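You operate a simulated robot arm through the tools that you are given. There is no shell and no other tool. Be economical: measure what you need, move in short steps, check, and stop when the job is done.

Carry out the task below with a simulated robot arm. There is one attempt and no reset: what you move stays moved.

TASK
Put the blue-capped jar and the steel hub marked "56" from the top of the yellow platform in the orange tote.
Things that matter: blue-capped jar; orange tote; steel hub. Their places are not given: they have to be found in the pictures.

It is judged by the outcome, as a careful person would: the job done as asked, and still so three seconds after it is handed in. It fails if anything else is knocked over, pushed out of place, dropped, spilled or broken.

THE ROBOT
A 7-joint arm with a two-finger parallel gripper, fixed in place. Base frame: the origin is at the foot of the arm, x ahead of it, y to its left, z up; the work surface is at about z = 0. Lengths are in m, angles in degrees, forces in N, time in s.
With the tool pointing down near the work surface it reaches from about 0.24 to 0.62 m from the base axis. Its first joint turns from -66.0 to 66.0 degrees. Payload 2.6 kg.
Tool frame: the origin (TCP) lies between the finger pads and is the grasp point; the fingertips stand 0.03 m ahead of it; z points along the fingers, y is the line along which they close. The gripper opens to 0.094 m. The fingers are 0.028 m wide and 0.01 m thick; the gripper's body (0.05 by 0.096 m) begins 0.055 m behind the TCP.
Orientation is that of the tool frame in the base frame, as a unit quaternion [x, y, z, w]. With the fingers straight down and closing along the base's y, the tool's x points along the base's -x, its y along +y and its z along -z.

THE INTERFACE
- The arm moves only by the tool play_rows. Its argument "commands" is a list of rows, each a list of 7 numbers: the shift along the base's x, y, z in units of 150 mm (1.0 is 150 mm), then the turn, a rotation vector about the base's x, y, z in units of 120 degrees (1.0 is 120 degrees), then the finger opening in m, from 0 to 0.094. In form: [[x, y, z, rx, ry, rz, fingers], ...]. A call has 1 to 8 rows; each row is the pose to reach, as a shift and turn from the pose commanded when the call began. A call with a number of a shift or a turn outside -1 to 1 is refused whole. A row lasts 0.2 s, in which the tool goes at most 0.05 m and 8.6 degrees; a call with a longer step from one row to the next is refused whole, and so is a gripper value outside its range. A pose out of reach is approached as far as the arm can. The call stops where the force on the tool passes 40 N (or 10 N more than at its start, if that is more) or the arm is blocked; 0.2 s more then pass. The fingers move at their own pace (about 0.072 m/s each) and stop on an object; they squeeze with about 27 N. The grip force told is the motor's: it shows also when the fingers shut on nothing. Time passes only in rows, and 0.2 s behind the last, so rows that repeat a pose let the fingers close. It gives the time, the measured TCP pose, the force on the tool (base axes), the opening and the grip force at its end, in the units of the frame above (readings bear some noise).
- Cameras (640 x 400 px; columns grow to the right, rows downward): "scene" is fixed at [0.0504, 0.4528, 0.5559]; the picture's right is [-0.56, -0.83, 0.00], its down [-0.54, 0.36, -0.76] and it looks along [0.63, -0.42, -0.65] (base axes); focal length 214 px, centre (320, 200). "wrist" rides on the gripper at [-0.037, 0, -0.058] in the tool frame; the picture's right is [0.00, -1.00, 0.00], its down [0.97, 0.00, -0.24] and it looks along [0.24, 0.00, 0.97] (tool axes); focal length 218 px, centre (320, 200).
- get_image(camera): a new picture of that camera. No time passes.
- locate(camera, pixels): for up to 12 pixels [column, row] of the newest picture of that camera ("zoom" is the newest enlarged one), the place [x, y, z] in the base frame of the surface seen there, good to about 0.003 m. No time passes.
- inspect(camera, box): a new picture of the part [left, top, right, bottom] of that camera's present view, enlarged. No time passes.
- job_done(): hands the job in; it is judged then, once.

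Work in short steps. Measure before you move; look again where a grasp or a placing could have gone wrong, and mend it. You have 60 turns and 16 pictures in all, the two below and enlarged ones among them. Open the gripper and draw the arm clear of the work before you hand the job in, unless the task says otherwise; then end with one line.

The tools are called after ">>>" by a JSON object that holds its "op" and its "data". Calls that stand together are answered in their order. play_rows: Moves the arm, as the interface text tells. Its arguments: {"type":"object","properties":{"commands":{"type":"array","items":{"type":"array","items":{"type":"number"}}}},"required":["commands"]} The other tools are called the same way: get_image (camera) takes a picture; locate (camera, pixels) gives the place of the surface under pixels of a picture; inspect (camera, box) takes an enlarged picture of a part of a camera's view; job_done () hands the job in.

At the start:

```text
t: 0.0
position: [0.2896, 0.0549, 0.4413]
tool_rot: [0.0, 1.0, 0.0, 0.0]
contact_force: [-0.7, -0.5, 0.6]
grip_width: 0.094
gripper_force: 0.1
```

scene: 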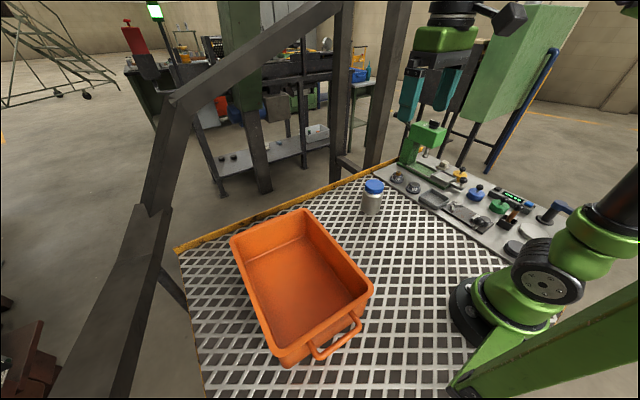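
wrist: 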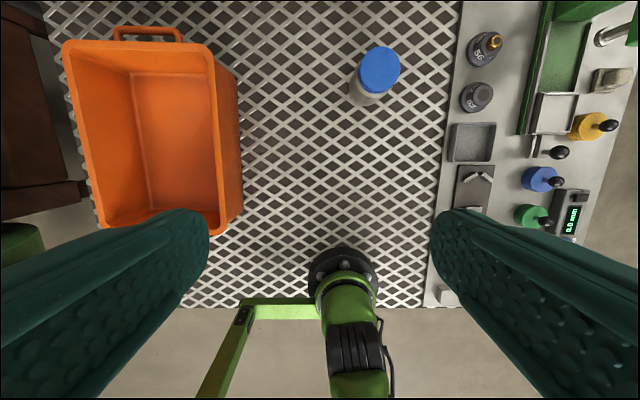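

The wrist picture shows two grey hub-like parts at (485,48) and (476,97) and something yellow at (590,127). I'll enlarge both views to read the marks.

>>> {"op": "inspect", "data": {"camera": "wrist", "box": [440, 0, 640, 125]}}

>>> {"op": "inspect", "data": {"camera": "scene", "box": [350, 100, 590, 250]}}

```text
3.20 times, centred on (540, 62) of wrist
```

zoom: 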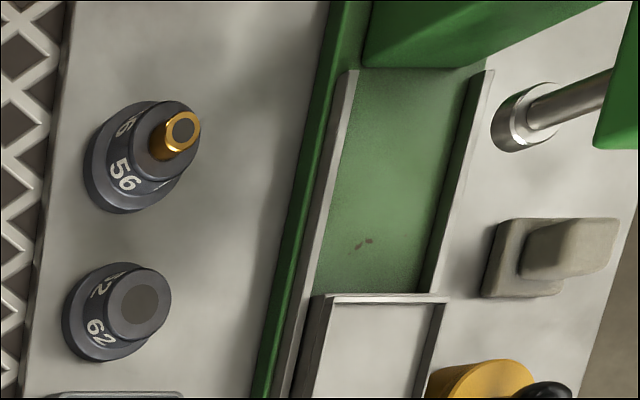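

```text
2.67 times, centred on (470, 175) of scene
```

zoom: 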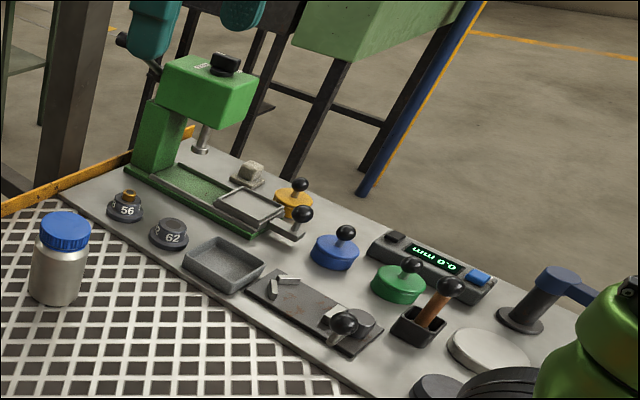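

Hub "56" is at zoom (127,208), with a brass piece in its top; the jar is at (62,258). Next I'll measure both and the tote.

>>> {"op": "locate", "data": {"camera": "zoom", "pixels": [[131, 193], [127, 200], [127, 211], [110, 207], [143, 208], [127, 221], [64, 220], [65, 238], [60, 270], [57, 303], [33, 262], [86, 270]]}}

>>> {"op": "locate", "data": {"camera": "wrist", "pixels": [[378, 70], [360, 68], [400, 70], [378, 48], [66, 45], [208, 45], [105, 224], [218, 230], [170, 120], [150, 30], [489, 42], [478, 50]]}}

```text
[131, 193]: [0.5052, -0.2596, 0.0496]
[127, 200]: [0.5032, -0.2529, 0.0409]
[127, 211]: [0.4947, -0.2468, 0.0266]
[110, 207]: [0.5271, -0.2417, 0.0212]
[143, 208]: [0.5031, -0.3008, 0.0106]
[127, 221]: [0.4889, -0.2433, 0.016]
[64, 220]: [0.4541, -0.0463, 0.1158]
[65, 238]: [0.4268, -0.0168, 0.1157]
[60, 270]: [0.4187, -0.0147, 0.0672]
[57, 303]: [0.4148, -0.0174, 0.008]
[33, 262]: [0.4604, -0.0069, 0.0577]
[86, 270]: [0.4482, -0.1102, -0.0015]
```

```text
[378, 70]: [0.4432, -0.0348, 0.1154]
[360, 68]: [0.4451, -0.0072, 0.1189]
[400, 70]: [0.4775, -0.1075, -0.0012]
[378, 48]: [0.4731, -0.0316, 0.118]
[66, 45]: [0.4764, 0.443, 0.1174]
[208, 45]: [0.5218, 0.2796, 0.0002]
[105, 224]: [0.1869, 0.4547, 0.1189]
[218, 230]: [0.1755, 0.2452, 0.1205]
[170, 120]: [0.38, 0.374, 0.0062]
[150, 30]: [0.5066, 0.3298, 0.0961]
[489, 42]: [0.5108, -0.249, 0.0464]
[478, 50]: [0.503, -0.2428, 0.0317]
```

The jar's axis is at about (0.444, -0.037), its top is at z 0.117 and it is about 0.066 wide. I'll start towards a point above it.

>>> {"op": "play_rows", "data": {"commands": [[0.2, -0.12, -0.2, 0, 0, 0, 0.094], [0.4, -0.24, -0.4, 0, 0, 0, 0.094], [0.6, -0.36, -0.6, 0, 0, 0, 0.094], [0.8, -0.48, -0.8, 0, 0, 0, 0.094], [1.0, -0.6, -1.0, 0, 0, 0, 0.094], [1.0, -0.6, -1.0, 0, 0, 0, 0.094]]}}

>>> {"op": "get_image", "data": {"camera": "wrist"}}

```text
t: 1.4
position: [0.4409, -0.0354, 0.2882]
tool_rot: [0.0, 1.0, 0.0, -0.001]
contact_force: [0.0, -0.1, 0.2]
grip_width: 0.0943
gripper_force: 0.1
```

```text
11 pictures are left
```

wrist: 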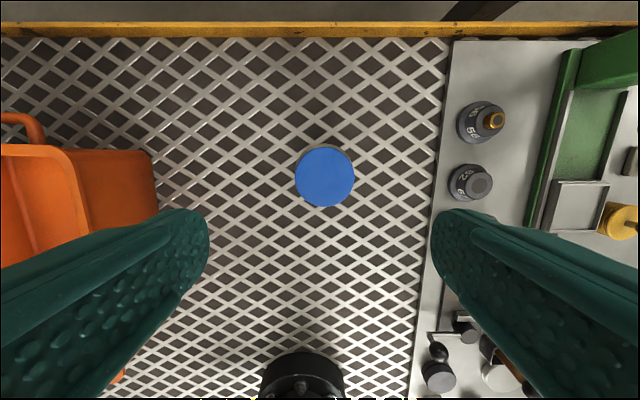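

The cap is now at (325,177) and the hub's brass top at (494,120). I'll measure the cap's edges, the hub and the nearby press.

>>> {"op": "locate", "data": {"camera": "wrist", "pixels": [[325, 177], [298, 177], [351, 177], [325, 150], [325, 203], [496, 119], [487, 108], [461, 125], [478, 139], [470, 198], [550, 130], [600, 65]]}}

>>> {"op": "inspect", "data": {"camera": "wrist", "box": [430, 80, 590, 220]}}

```text
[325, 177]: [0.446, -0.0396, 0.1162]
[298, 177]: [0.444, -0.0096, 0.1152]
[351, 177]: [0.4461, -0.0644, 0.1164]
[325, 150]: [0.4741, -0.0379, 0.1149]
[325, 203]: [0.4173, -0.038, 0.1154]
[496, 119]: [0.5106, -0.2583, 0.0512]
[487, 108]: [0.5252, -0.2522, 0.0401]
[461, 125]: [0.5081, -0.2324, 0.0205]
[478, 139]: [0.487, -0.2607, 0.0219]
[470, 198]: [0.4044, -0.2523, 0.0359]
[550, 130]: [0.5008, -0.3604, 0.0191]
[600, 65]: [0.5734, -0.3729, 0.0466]
```

```text
2.86 times, centred on (510, 150) of wrist
```

zoom: 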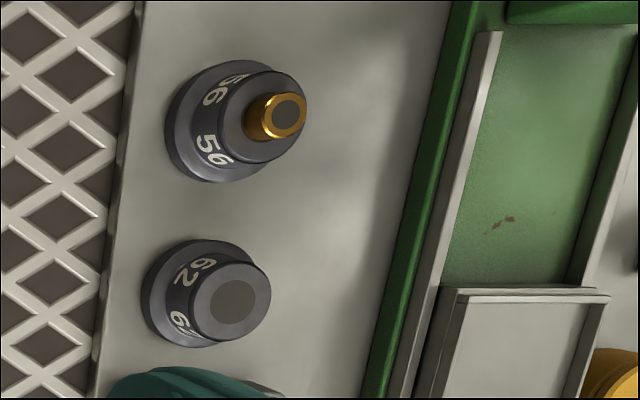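

The jar is confirmed at (0.445, -0.038). I'll go down over it in two stages with the fingers open along y.

>>> {"op": "play_rows", "data": {"commands": [[0.03, -0.02, -0.25, 0, 0, 0, 0.094], [0.03, -0.02, -0.5, 0, 0, 0, 0.094], [0.03, -0.02, -0.75, 0, 0, 0, 0.094], [0.03, -0.02, -1.0, 0, 0, 0, 0.094], [0.03, -0.02, -1.0, 0, 0, 0, 0.094]]}}

>>> {"op": "play_rows", "data": {"commands": [[0, 0, -0.15, 0, 0, 0, 0.094], [0, 0, -0.3, 0, 0, 0, 0.094], [0, 0, -0.43, 0, 0, 0, 0.094], [0, 0, -0.43, 0, 0, 0, 0.094]]}}

```text
t: 2.6
position: [0.4478, -0.0378, 0.1433]
tool_rot: [0.0, 1.0, -0.001, 0.0]
contact_force: [-0.1, -0.7, -0.1]
grip_width: 0.0938
gripper_force: 0.0
```

```text
t: 3.6
position: [0.4449, -0.0374, 0.0773]
tool_rot: [0.0, 1.0, 0.0, 0.0]
contact_force: [-0.4, 1.0, 0.1]
grip_width: 0.0939
gripper_force: 0.1
```

The tool is around the jar at z 0.077 with no contact. I'll close the fingers, then lift a little.

>>> {"op": "play_rows", "data": {"commands": [[0, 0, 0, 0, 0, 0, 0.05], [0, 0, 0, 0, 0, 0, 0.05], [0, 0, 0, 0, 0, 0, 0.05], [0, 0, 0, 0, 0, 0, 0.05]]}}

>>> {"op": "play_rows", "data": {"commands": [[0, 0, 0.1, 0, 0, 0, 0.04], [0, 0, 0.25, 0, 0, 0, 0.04], [0, 0, 0.45, 0, 0, 0, 0.04], [0, 0, 0.7, 0, 0, 0, 0.04], [0, 0, 0.95, 0, 0, 0, 0.04], [0, 0, 0.95, 0, 0, 0, 0.04]]}}

```text
t: 4.6
position: [0.4449, -0.0383, 0.0776]
tool_rot: [0.0, 1.0, 0.001, 0.0]
contact_force: [0.3, -0.5, 0.1]
grip_width: 0.0721
gripper_force: 27.3
```

```text
t: 6.0
position: [0.4462, -0.0382, 0.2189]
tool_rot: [0.0, 1.0, -0.001, 0.0]
contact_force: [0.5, -0.5, -2.5]
grip_width: 0.0722
gripper_force: 26.7
```

The jar is held (grip 27 N, width 0.072, load 2.5 N). I'll carry it high towards the tote at about (0.395, 0.35).

>>> {"op": "play_rows", "data": {"commands": [[0, 0.1, 0.2, 0, 0, 0, 0.04], [-0.06, 0.34, 0.27, 0, 0, 0, 0.04], [-0.12, 0.6, 0.27, 0, 0, 0, 0.04], [-0.18, 0.85, 0.27, 0, 0, 0, 0.04], [-0.2, 1.0, 0.27, 0, 0, 0, 0.04]]}}

>>> {"op": "play_rows", "data": {"commands": [[-0.04, 0.25, 0, 0, 0, 0, 0.04], [-0.08, 0.5, 0, 0, 0, 0, 0.04], [-0.12, 0.75, 0, 0, 0, 0, 0.04], [-0.14, 1.0, 0, 0, 0, 0, 0.04]]}}

>>> {"op": "play_rows", "data": {"commands": [[0, 0.2, 0, 0, 0, 0, 0.04], [0, 0.4, 0, 0, 0, 0, 0.04], [0, 0.57, 0, 0, 0, 0, 0.04], [0, 0.57, 0, 0, 0, 0, 0.04], [0, 0.57, 0, 0, 0, 0, 0.04]]}}

>>> {"op": "get_image", "data": {"camera": "wrist"}}

>>> {"op": "get_image", "data": {"camera": "scene"}}

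```text
t: 7.2
position: [0.4169, 0.114, 0.26]
tool_rot: [0.0, 1.0, 0.0, 0.0]
contact_force: [-0.3, -0.5, -2.0]
grip_width: 0.0722
gripper_force: 27.1
```

```text
t: 8.2
position: [0.3937, 0.2647, 0.2603]
tool_rot: [0.0, 1.0, 0.0, 0.0]
contact_force: [0.5, 0.3, -1.2]
grip_width: 0.0721
gripper_force: 27.2
```

```text
t: 9.4
position: [0.3935, 0.3491, 0.259]
tool_rot: [-0.001, 1.0, 0.0, 0.001]
contact_force: [0.2, -0.5, -2.5]
grip_width: 0.0721
gripper_force: 26.7
```

```text
9 pictures are left
```

wrist: 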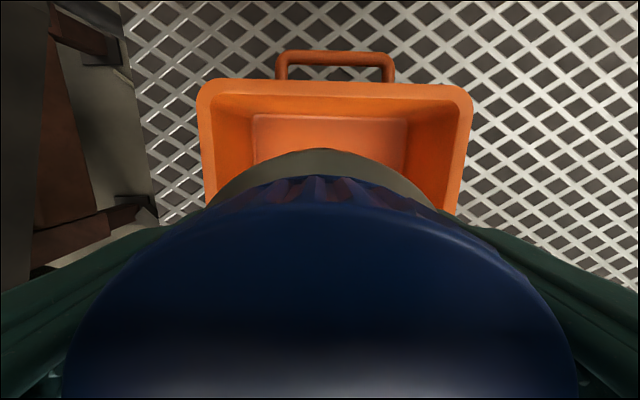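

```text
8 pictures are left
```

scene: 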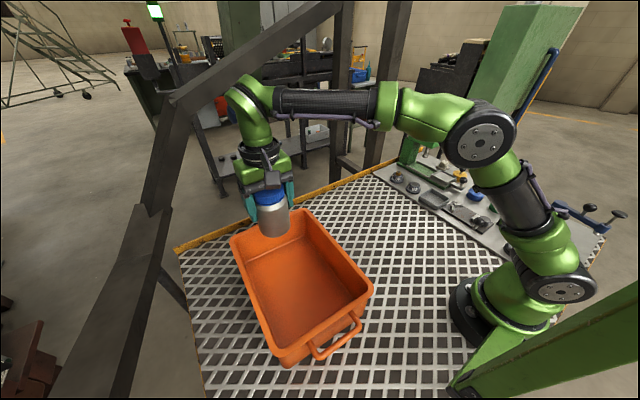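

>>> {"op": "locate", "data": {"camera": "wrist", "pixels": [[330, 90], [330, 122], [260, 122], [405, 122], [203, 110], [468, 110], [254, 150], [406, 150], [330, 112]]}}

>>> {"op": "locate", "data": {"camera": "scene", "pixels": [[300, 280], [270, 262], [310, 245], [330, 290], [290, 330], [240, 245], [305, 213], [368, 290], [285, 360]]}}

```text
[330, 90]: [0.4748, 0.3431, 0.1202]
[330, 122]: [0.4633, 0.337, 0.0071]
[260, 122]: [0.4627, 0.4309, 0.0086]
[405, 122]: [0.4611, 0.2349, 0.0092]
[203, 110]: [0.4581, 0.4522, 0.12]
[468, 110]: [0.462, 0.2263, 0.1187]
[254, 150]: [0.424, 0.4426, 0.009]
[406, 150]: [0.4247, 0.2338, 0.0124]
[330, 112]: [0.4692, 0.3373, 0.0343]
```

```text
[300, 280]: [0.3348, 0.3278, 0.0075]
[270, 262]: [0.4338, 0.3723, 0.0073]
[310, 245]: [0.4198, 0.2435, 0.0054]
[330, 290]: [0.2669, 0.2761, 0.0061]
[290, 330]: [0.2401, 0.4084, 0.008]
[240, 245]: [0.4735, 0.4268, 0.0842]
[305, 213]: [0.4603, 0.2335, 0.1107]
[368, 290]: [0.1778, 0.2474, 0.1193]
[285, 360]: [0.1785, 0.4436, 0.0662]
```

The tote floor is at z 0.007 and runs y 0.235–0.435, x to 0.463. The jar is well inside that, so I'll lower it to TCP z ≈ 0.086.

>>> {"op": "play_rows", "data": {"commands": [[0, 0, -0.25, 0, 0, 0, 0.04], [0, 0, -0.5, 0, 0, 0, 0.04], [0, 0, -0.75, 0, 0, 0, 0.04], [0, 0, -0.92, 0, 0, 0, 0.04], [0, 0, -1.0, 0, 0, 0, 0.04], [0, 0, -1.0, 0, 0, 0, 0.04]]}}

>>> {"op": "play_rows", "data": {"commands": [[0, 0, -0.08, 0, 0, 0, 0.04], [0, 0, -0.13, 0, 0, 0, 0.04], [0, 0, -0.155, 0, 0, 0, 0.04], [0, 0, -0.155, 0, 0, 0, 0.04]]}}

```text
t: 10.8
position: [0.3938, 0.3493, 0.1108]
tool_rot: [0.0, 1.0, 0.0, 0.001]
contact_force: [-0.3, -0.1, -1.5]
grip_width: 0.072
gripper_force: 27.2
```

```text
t: 11.8
position: [0.3935, 0.3492, 0.0875]
tool_rot: [0.0, 1.0, 0.001, 0.0]
contact_force: [0.9, -0.5, -2.4]
grip_width: 0.072
gripper_force: 27.1
```

The tool is at 0.0875 and still carrying the full load, so I'll lower it a little more until the jar touches.

>>> {"op": "play_rows", "data": {"commands": [[0, 0, -0.015, 0, 0, 0, 0.04], [0, 0, -0.025, 0, 0, 0, 0.04], [0, 0, -0.025, 0, 0, 0, 0.04]]}}

```text
t: 12.6
position: [0.3938, 0.3488, 0.0851]
tool_rot: [0.001, 1.0, 0.001, 0.002]
contact_force: [-3.0, -2.9, 16.5]
grip_width: 0.0718
gripper_force: 27.3
```

Contact shows as +16 N upward, so the jar is on the floor. I'll ease off slightly, open, and rise straight up.

>>> {"op": "play_rows", "data": {"commands": [[0, 0, 0.008, 0, 0, 0, 0.04], [0, 0, 0.008, 0, 0, 0, 0.094], [0, 0, 0.008, 0, 0, 0, 0.094], [0, 0, 0.008, 0, 0, 0, 0.094]]}}

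>>> {"op": "play_rows", "data": {"commands": [[0, 0, 0.1, 0, 0, 0, 0.094], [0, 0, 0.3, 0, 0, 0, 0.094], [0, 0, 0.6, 0, 0, 0, 0.094], [0, 0, 0.9, 0, 0, 0, 0.094], [0, 0, 1.0, 0, 0, 0, 0.094], [0, 0, 1.0, 0, 0, 0, 0.094]]}}

>>> {"op": "get_image", "data": {"camera": "scene"}}

```text
t: 13.6
position: [0.3931, 0.3487, 0.0843]
tool_rot: [0.0, 1.0, 0.0, 0.0]
contact_force: [0.0, 0.7, -0.2]
grip_width: 0.0939
gripper_force: 0.1
```

```text
t: 15.0
position: [0.3926, 0.3482, 0.2343]
tool_rot: [0.0, 1.0, 0.001, 0.001]
contact_force: [-0.1, 0.4, 0.4]
grip_width: 0.0941
gripper_force: 0.1
```

```text
7 pictures are left
```

scene: 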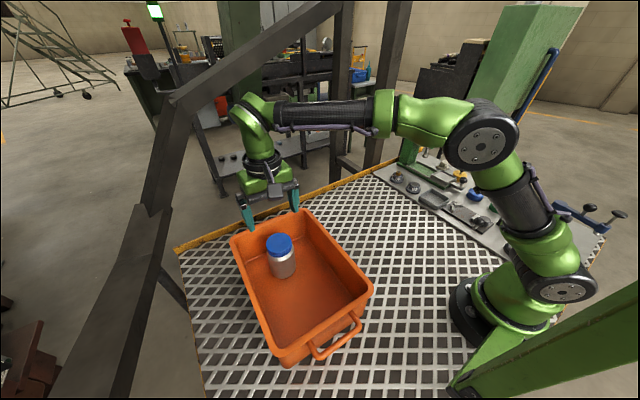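

The jar stands upright in the tote. Before going to the hub, I'll measure the press for clearance.

>>> {"op": "locate", "data": {"camera": "scene", "pixels": [[404, 150], [412, 135], [416, 128], [408, 160], [420, 165], [398, 176], [414, 186]]}}

>>> {"op": "play_rows", "data": {"commands": [[0, -0.25, 0.1, 0, 0, 0, 0.094], [0, -0.5, 0.2, 0, 0, 0, 0.094], [0, -0.75, 0.3, 0, 0, 0, 0.094], [0.05, -1.0, 0.3, 0, 0, 0, 0.094]]}}

>>> {"op": "play_rows", "data": {"commands": [[0.08, -0.25, 0, 0, 0, 0, 0.094], [0.16, -0.5, 0, 0, 0, 0, 0.094], [0.24, -0.75, 0, 0, 0, 0, 0.094], [0.32, -1.0, 0, 0, 0, 0, 0.094]]}}

>>> {"op": "play_rows", "data": {"commands": [[0.08, -0.25, 0, 0, 0, 0, 0.094], [0.16, -0.5, 0, 0, 0, 0, 0.094], [0.24, -0.75, 0, 0, 0, 0, 0.094], [0.32, -1.0, 0, 0, 0, 0, 0.094], [0.32, -1.0, 0, 0, 0, 0, 0.094]]}}

```text
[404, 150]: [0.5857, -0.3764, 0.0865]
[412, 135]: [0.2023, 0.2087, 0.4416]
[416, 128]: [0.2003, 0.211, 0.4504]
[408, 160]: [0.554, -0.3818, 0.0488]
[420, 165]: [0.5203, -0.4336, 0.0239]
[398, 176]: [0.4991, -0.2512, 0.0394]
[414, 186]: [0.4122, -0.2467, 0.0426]
```

```text
t: 16.0
position: [0.4008, 0.1976, 0.28]
tool_rot: [0.0, 1.0, 0.0, 0.0]
contact_force: [-0.2, -0.1, -0.6]
grip_width: 0.0944
gripper_force: 0.2
```

```text
t: 17.0
position: [0.4492, 0.0458, 0.2775]
tool_rot: [0.0, 1.0, 0.0, 0.0]
contact_force: [-0.2, 0.2, -0.2]
grip_width: 0.0939
gripper_force: 0.1
```

```text
t: 18.2
position: [0.497, -0.1021, 0.2774]
tool_rot: [0.0, 1.0, 0.0, 0.0]
contact_force: [0.1, -0.7, -0.2]
grip_width: 0.094
gripper_force: 0.2
```

The press column starts at y ≈ -0.376, about 6 cm clear of the open fingers. I'll move above the hub and look.

>>> {"op": "play_rows", "data": {"commands": [[0.02, -0.25, 0, 0, 0, 0, 0.094], [0.04, -0.5, 0, 0, 0, 0, 0.094], [0.06, -0.75, 0, 0, 0, 0, 0.094], [0.08, -1.0, 0, 0, 0, 0, 0.094], [0.08, -1.0, 0, 0, 0, 0, 0.094]]}}

>>> {"op": "get_image", "data": {"camera": "wrist"}}

>>> {"op": "get_image", "data": {"camera": "scene"}}

```text
t: 19.4
position: [0.5078, -0.245, 0.2796]
tool_rot: [0.0, 1.0, 0.0, 0.0]
contact_force: [-0.6, -0.3, -0.4]
grip_width: 0.094
gripper_force: 0.1
out of reach, approached as far as the arm can: row 4, 5
```

```text
6 pictures are left
```

wrist: 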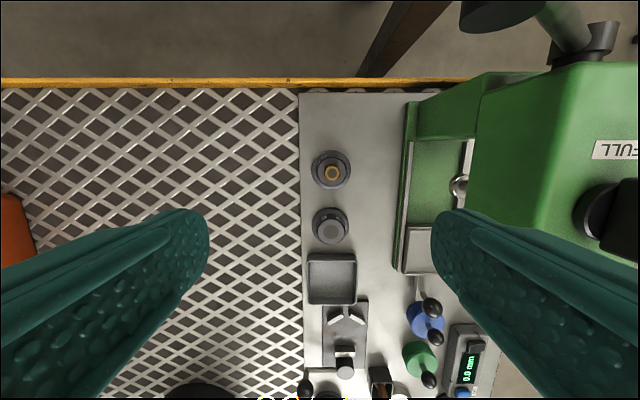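

```text
5 pictures are left
```

scene: 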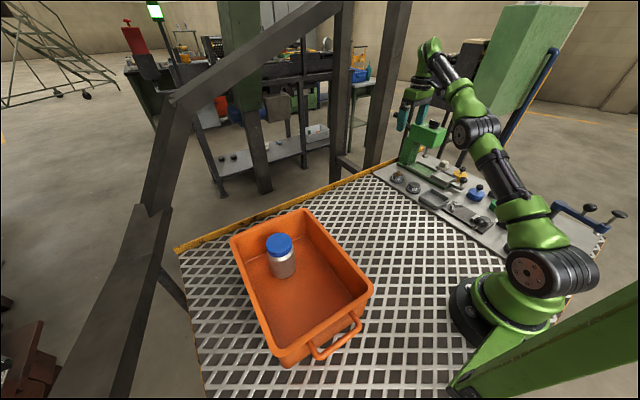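

This height is at the edge of reach; lower down it reaches further. I'll measure the hub (brass top at 333,172) and the press head's near side.

>>> {"op": "locate", "data": {"camera": "wrist", "pixels": [[333, 172], [322, 165], [347, 165], [331, 158], [332, 184], [314, 168], [351, 168], [330, 232], [490, 90], [480, 190], [420, 100], [331, 191]]}}

>>> {"op": "inspect", "data": {"camera": "wrist", "box": [290, 130, 386, 190]}}

```text
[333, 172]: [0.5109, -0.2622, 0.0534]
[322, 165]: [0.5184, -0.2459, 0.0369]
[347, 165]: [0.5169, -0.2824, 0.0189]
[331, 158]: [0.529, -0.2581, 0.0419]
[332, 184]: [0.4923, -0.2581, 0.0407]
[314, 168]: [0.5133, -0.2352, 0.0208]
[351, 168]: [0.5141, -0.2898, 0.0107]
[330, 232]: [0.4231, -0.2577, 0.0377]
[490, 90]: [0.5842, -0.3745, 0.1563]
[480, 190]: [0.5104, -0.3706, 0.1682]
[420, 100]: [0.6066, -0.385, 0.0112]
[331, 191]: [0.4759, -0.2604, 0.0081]
```

```text
6.67 times, centred on (338, 160) of wrist
```

zoom: 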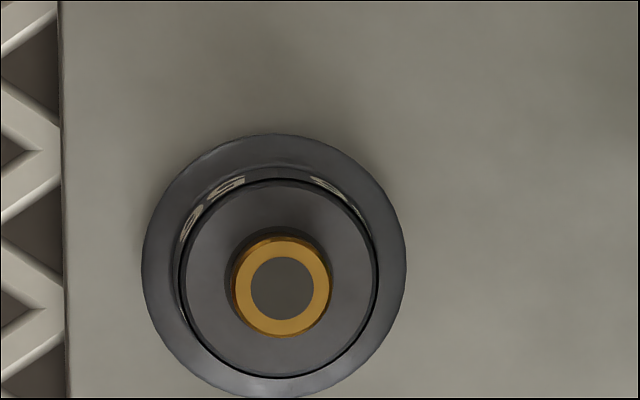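

The hub centre is at (0.511, -0.2605). Its flange top is at z 0.021, its steel body goes to 0.041 and the brass to 0.053. I'll go down to about z 0.16 with the fingers at 0.08, then correct sideways.

>>> {"op": "play_rows", "data": {"commands": [[0, 0, -0.2, 0, 0, 0, 0.08], [0, 0, -0.4, 0, 0, 0, 0.08], [0, 0, -0.6, 0, 0, 0, 0.08], [0, 0, -0.8, 0, 0, 0, 0.08], [0, 0, -0.8, 0, 0, 0, 0.08]]}}

```text
t: 20.6
position: [0.5071, -0.2432, 0.1592]
tool_rot: [0.0, 1.0, 0.0, 0.0]
contact_force: [0.2, -0.4, 0.7]
grip_width: 0.08
gripper_force: 0.1
```

>>> {"op": "play_rows", "data": {"commands": [[0.026, -0.115, 0, 0, 0, 0, 0.08], [0.026, -0.115, -0.15, 0, 0, 0, 0.08], [0.026, -0.115, -0.3, 0, 0, 0, 0.08], [0.026, -0.115, -0.3, 0, 0, 0, 0.08]]}}

>>> {"op": "get_image", "data": {"camera": "wrist"}}

```text
t: 21.6
position: [0.5128, -0.2584, 0.1124]
tool_rot: [0.0, 1.0, 0.0, 0.0]
contact_force: [0.6, 0.1, 0.3]
grip_width: 0.0801
gripper_force: 0.0
```

```text
3 pictures are left
```

wrist: 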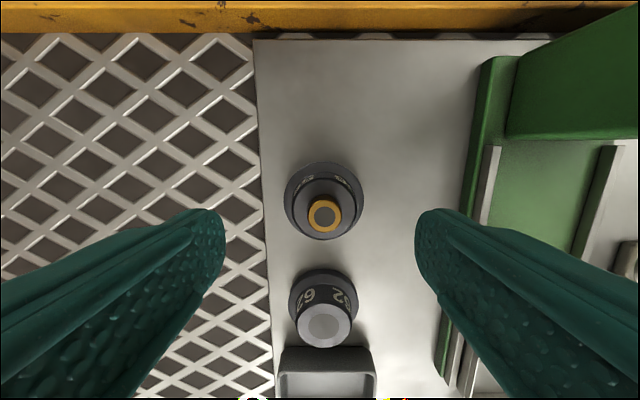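

The hub is at column 325 and the fingers are centred at 321, so it lines up. I'll shift 2 mm and go down to TCP z 0.054 so the fingertips sit just above the flange.

>>> {"op": "play_rows", "data": {"commands": [[-0.008, -0.014, -0.12, 0, 0, 0, 0.08], [-0.008, -0.014, -0.25, 0, 0, 0, 0.08], [-0.008, -0.014, -0.35, 0, 0, 0, 0.08], [-0.008, -0.014, -0.387, 0, 0, 0, 0.08], [-0.008, -0.014, -0.387, 0, 0, 0, 0.08]]}}

>>> {"op": "play_rows", "data": {"commands": [[0, 0, 0, 0, 0, 0, 0.06], [0, 0, 0, 0, 0, 0, 0.045], [0, 0, 0, 0, 0, 0, 0.03], [0, 0, 0, 0, 0, 0, 0.02], [0, 0, 0, 0, 0, 0, 0.02], [0, 0, 0, 0, 0, 0, 0.02]]}}

```text
t: 22.8
position: [0.5116, -0.2625, 0.0558]
tool_rot: [0.001, 1.0, -0.001, 0.001]
contact_force: [-0.2, 0.6, 0.7]
grip_width: 0.08
gripper_force: 0.0
```

```text
t: 24.2
position: [0.5109, -0.2614, 0.0551]
tool_rot: [-0.001, 1.0, 0.0, -0.001]
contact_force: [0.1, 0.1, -0.3]
grip_width: 0.0401
gripper_force: 27.4
```

The fingers hold the steel body at width 0.040 with 27 N. I'll lift gently.

>>> {"op": "play_rows", "data": {"commands": [[0, 0, 0.06, 0, 0, 0, 0.02], [0, 0, 0.15, 0, 0, 0, 0.02], [0, 0, 0.3, 0, 0, 0, 0.02], [0, 0, 0.5, 0, 0, 0, 0.02], [0, 0, 0.7, 0, 0, 0, 0.02], [0, 0, 0.7, 0, 0, 0, 0.02]]}}

>>> {"op": "get_image", "data": {"camera": "wrist"}}

```text
t: 25.6
position: [0.5112, -0.2608, 0.1617]
tool_rot: [0.0, 1.0, -0.001, 0.0]
contact_force: [-0.2, 0.0, -3.9]
grip_width: 0.0403
gripper_force: 26.7
```

```text
2 pictures are left
```

wrist: 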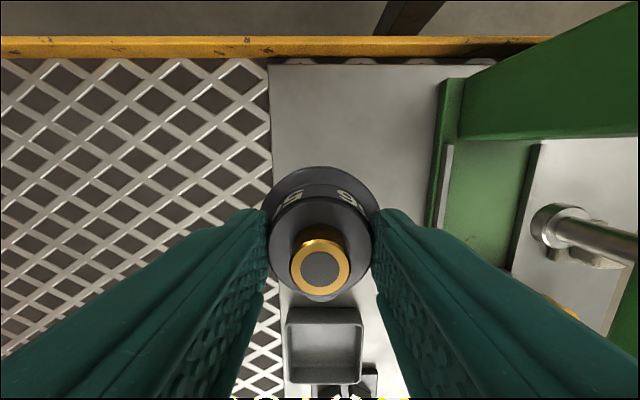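

The hub hangs level in the fingers with its brass in place (load 3.9 N). I'll raise it and carry it to the tote's near half, about (0.285, 0.34).

>>> {"op": "play_rows", "data": {"commands": [[-0.095, 0.25, 0.15, 0, 0, 0, 0.02], [-0.19, 0.5, 0.3, 0, 0, 0, 0.02], [-0.285, 0.75, 0.45, 0, 0, 0, 0.02], [-0.38, 1.0, 0.6, 0, 0, 0, 0.02]]}}

>>> {"op": "play_rows", "data": {"commands": [[-0.095, 0.25, 0, 0, 0, 0, 0.02], [-0.19, 0.5, 0, 0, 0, 0, 0.02], [-0.285, 0.75, 0, 0, 0, 0, 0.02], [-0.38, 1.0, 0, 0, 0, 0, 0.02]]}}

>>> {"op": "play_rows", "data": {"commands": [[-0.095, 0.25, 0, 0, 0, 0, 0.02], [-0.19, 0.5, 0, 0, 0, 0, 0.02], [-0.285, 0.75, 0, 0, 0, 0, 0.02], [-0.38, 1.0, 0, 0, 0, 0, 0.02]]}}

>>> {"op": "play_rows", "data": {"commands": [[-0.095, 0.25, 0, 0, 0, 0, 0.02], [-0.19, 0.5, 0, 0, 0, 0, 0.02], [-0.285, 0.75, 0, 0, 0, 0, 0.02], [-0.37, 1.0, 0, 0, 0, 0, 0.02], [-0.37, 1.0, 0, 0, 0, 0, 0.02]]}}

```text
t: 26.6
position: [0.4528, -0.1104, 0.2514]
tool_rot: [0.001, 1.0, 0.0, 0.0]
contact_force: [-1.0, -0.1, -4.2]
grip_width: 0.0405
gripper_force: 27.2
```

```text
t: 27.6
position: [0.3961, 0.0394, 0.2511]
tool_rot: [0.001, 1.0, 0.0, 0.001]
contact_force: [-0.7, -0.1, -3.8]
grip_width: 0.0404
gripper_force: 27.0
```

```text
t: 28.6
position: [0.3404, 0.1879, 0.2511]
tool_rot: [0.001, 1.0, -0.001, 0.0]
contact_force: [0.3, 0.2, -4.1]
grip_width: 0.0401
gripper_force: 27.0
```

```text
t: 29.8
position: [0.2856, 0.3381, 0.2507]
tool_rot: [0.001, 1.0, 0.0, 0.002]
contact_force: [0.5, -0.5, -3.8]
grip_width: 0.0403
gripper_force: 27.4
```

The hub is over the tote. I'll shift 2 cm nearer to keep the wrist camera clear of the jar and lower in stages; the hub should touch at TCP z ≈ 0.052.

>>> {"op": "play_rows", "data": {"commands": [[-0.14, 0, 0, 0, 0, 0, 0.02], [-0.14, 0, -0.2, 0, 0, 0, 0.02], [-0.14, 0, -0.45, 0, 0, 0, 0.02], [-0.14, 0, -0.7, 0, 0, 0, 0.02], [-0.14, 0, -0.9, 0, 0, 0, 0.02], [-0.14, 0, -1.0, 0, 0, 0, 0.02], [-0.14, 0, -1.0, 0, 0, 0, 0.02]]}}

>>> {"op": "play_rows", "data": {"commands": [[0, 0, -0.1, 0, 0, 0, 0.02], [0, 0, -0.2, 0, 0, 0, 0.02], [0, 0, -0.28, 0, 0, 0, 0.02], [0, 0, -0.305, 0, 0, 0, 0.02], [0, 0, -0.305, 0, 0, 0, 0.02]]}}

```text
t: 31.4
position: [0.2643, 0.3383, 0.101]
tool_rot: [0.0, 1.0, 0.0, 0.0]
contact_force: [0.1, 0.3, -4.4]
grip_width: 0.0404
gripper_force: 27.0
```

```text
t: 32.6
position: [0.2638, 0.338, 0.0559]
tool_rot: [0.0, 1.0, 0.0, 0.0]
contact_force: [0.0, 0.2, -4.8]
grip_width: 0.0401
gripper_force: 26.7
```

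The hub isn't touching yet, so I'll lower it in small steps.

>>> {"op": "play_rows", "data": {"commands": [[0, 0, -0.01, 0, 0, 0, 0.02], [0, 0, -0.02, 0, 0, 0, 0.02], [0, 0, -0.02, 0, 0, 0, 0.02]]}}

```text
t: 33.4
position: [0.2635, 0.3388, 0.0532]
tool_rot: [0.0, 1.0, 0.001, 0.001]
contact_force: [-5.2, -7.5, 21.8]
grip_width: 0.0403
gripper_force: 26.9
```

Contact: the hub is on the floor. I'll ease off, open, and rise.

>>> {"op": "play_rows", "data": {"commands": [[0, 0, 0.008, 0, 0, 0, 0.02], [0, 0, 0.008, 0, 0, 0, 0.06], [0, 0, 0.008, 0, 0, 0, 0.08], [0, 0, 0.008, 0, 0, 0, 0.08]]}}

>>> {"op": "play_rows", "data": {"commands": [[0, 0, 0.1, 0, 0, 0, 0.08], [0, 0, 0.3, 0, 0, 0, 0.08], [0, 0, 0.55, 0, 0, 0, 0.08], [0, 0, 0.8, 0, 0, 0, 0.08], [0, 0, 1.0, 0, 0, 0, 0.08], [0, 0, 1.0, 0, 0, 0, 0.08]]}}

>>> {"op": "play_rows", "data": {"commands": [[0, -0.2, 0.2, 0, 0, 0, 0.08], [0, -0.4, 0.4, 0, 0, 0, 0.08], [0, -0.6, 0.6, 0, 0, 0, 0.08], [0, -0.8, 0.7, 0, 0, 0, 0.08], [0, -1.0, 0.7, 0, 0, 0, 0.08], [0, -1.0, 0.7, 0, 0, 0, 0.08]]}}

>>> {"op": "play_rows", "data": {"commands": [[0, -0.25, 0.1, 0, 0, 0, 0.08], [0, -0.5, 0.2, 0, 0, 0, 0.08], [0, -0.75, 0.3, 0, 0, 0, 0.08], [0, -1.0, 0.3, 0, 0, 0, 0.08], [0, -1.0, 0.3, 0, 0, 0, 0.08]]}}

>>> {"op": "get_image", "data": {"camera": "scene"}}

```text
t: 34.4
position: [0.2645, 0.3385, 0.0533]
tool_rot: [0.0, 1.0, 0.0, 0.0]
contact_force: [0.5, 0.8, -0.6]
grip_width: 0.0798
gripper_force: 0.0
```

```text
t: 35.8
position: [0.2638, 0.3368, 0.2044]
tool_rot: [-0.001, 1.0, 0.0, 0.0]
contact_force: [-0.8, -0.2, -0.5]
grip_width: 0.0801
gripper_force: 0.1
```

```text
t: 37.2
position: [0.2634, 0.1871, 0.3096]
tool_rot: [0.0, 1.0, 0.0, -0.001]
contact_force: [-0.9, -0.6, -0.1]
grip_width: 0.0802
gripper_force: 0.1
```

```text
t: 38.4
position: [0.2641, 0.0388, 0.3547]
tool_rot: [0.0, 1.0, 0.0, 0.0]
contact_force: [1.0, -0.6, 0.0]
grip_width: 0.0799
gripper_force: 0.0
```

```text
1 pictures are left
```

scene: 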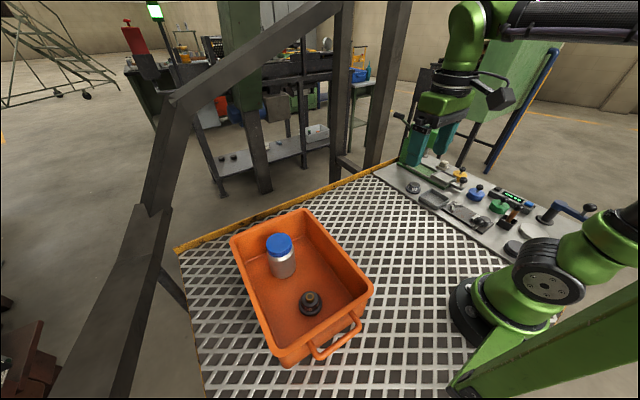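

Both items stand upright in the tote, the "62" hub is still in its place, and the arm is clear. I'll hand the job in.

>>> {"op": "job_done", "data": {}}

```text
The job is handed in.
```

The blue-capped jar and the steel hub marked "56" (with its brass insert still in it) are standing upright in the orange tote, and I saw nothing else disturbed in the last picture.
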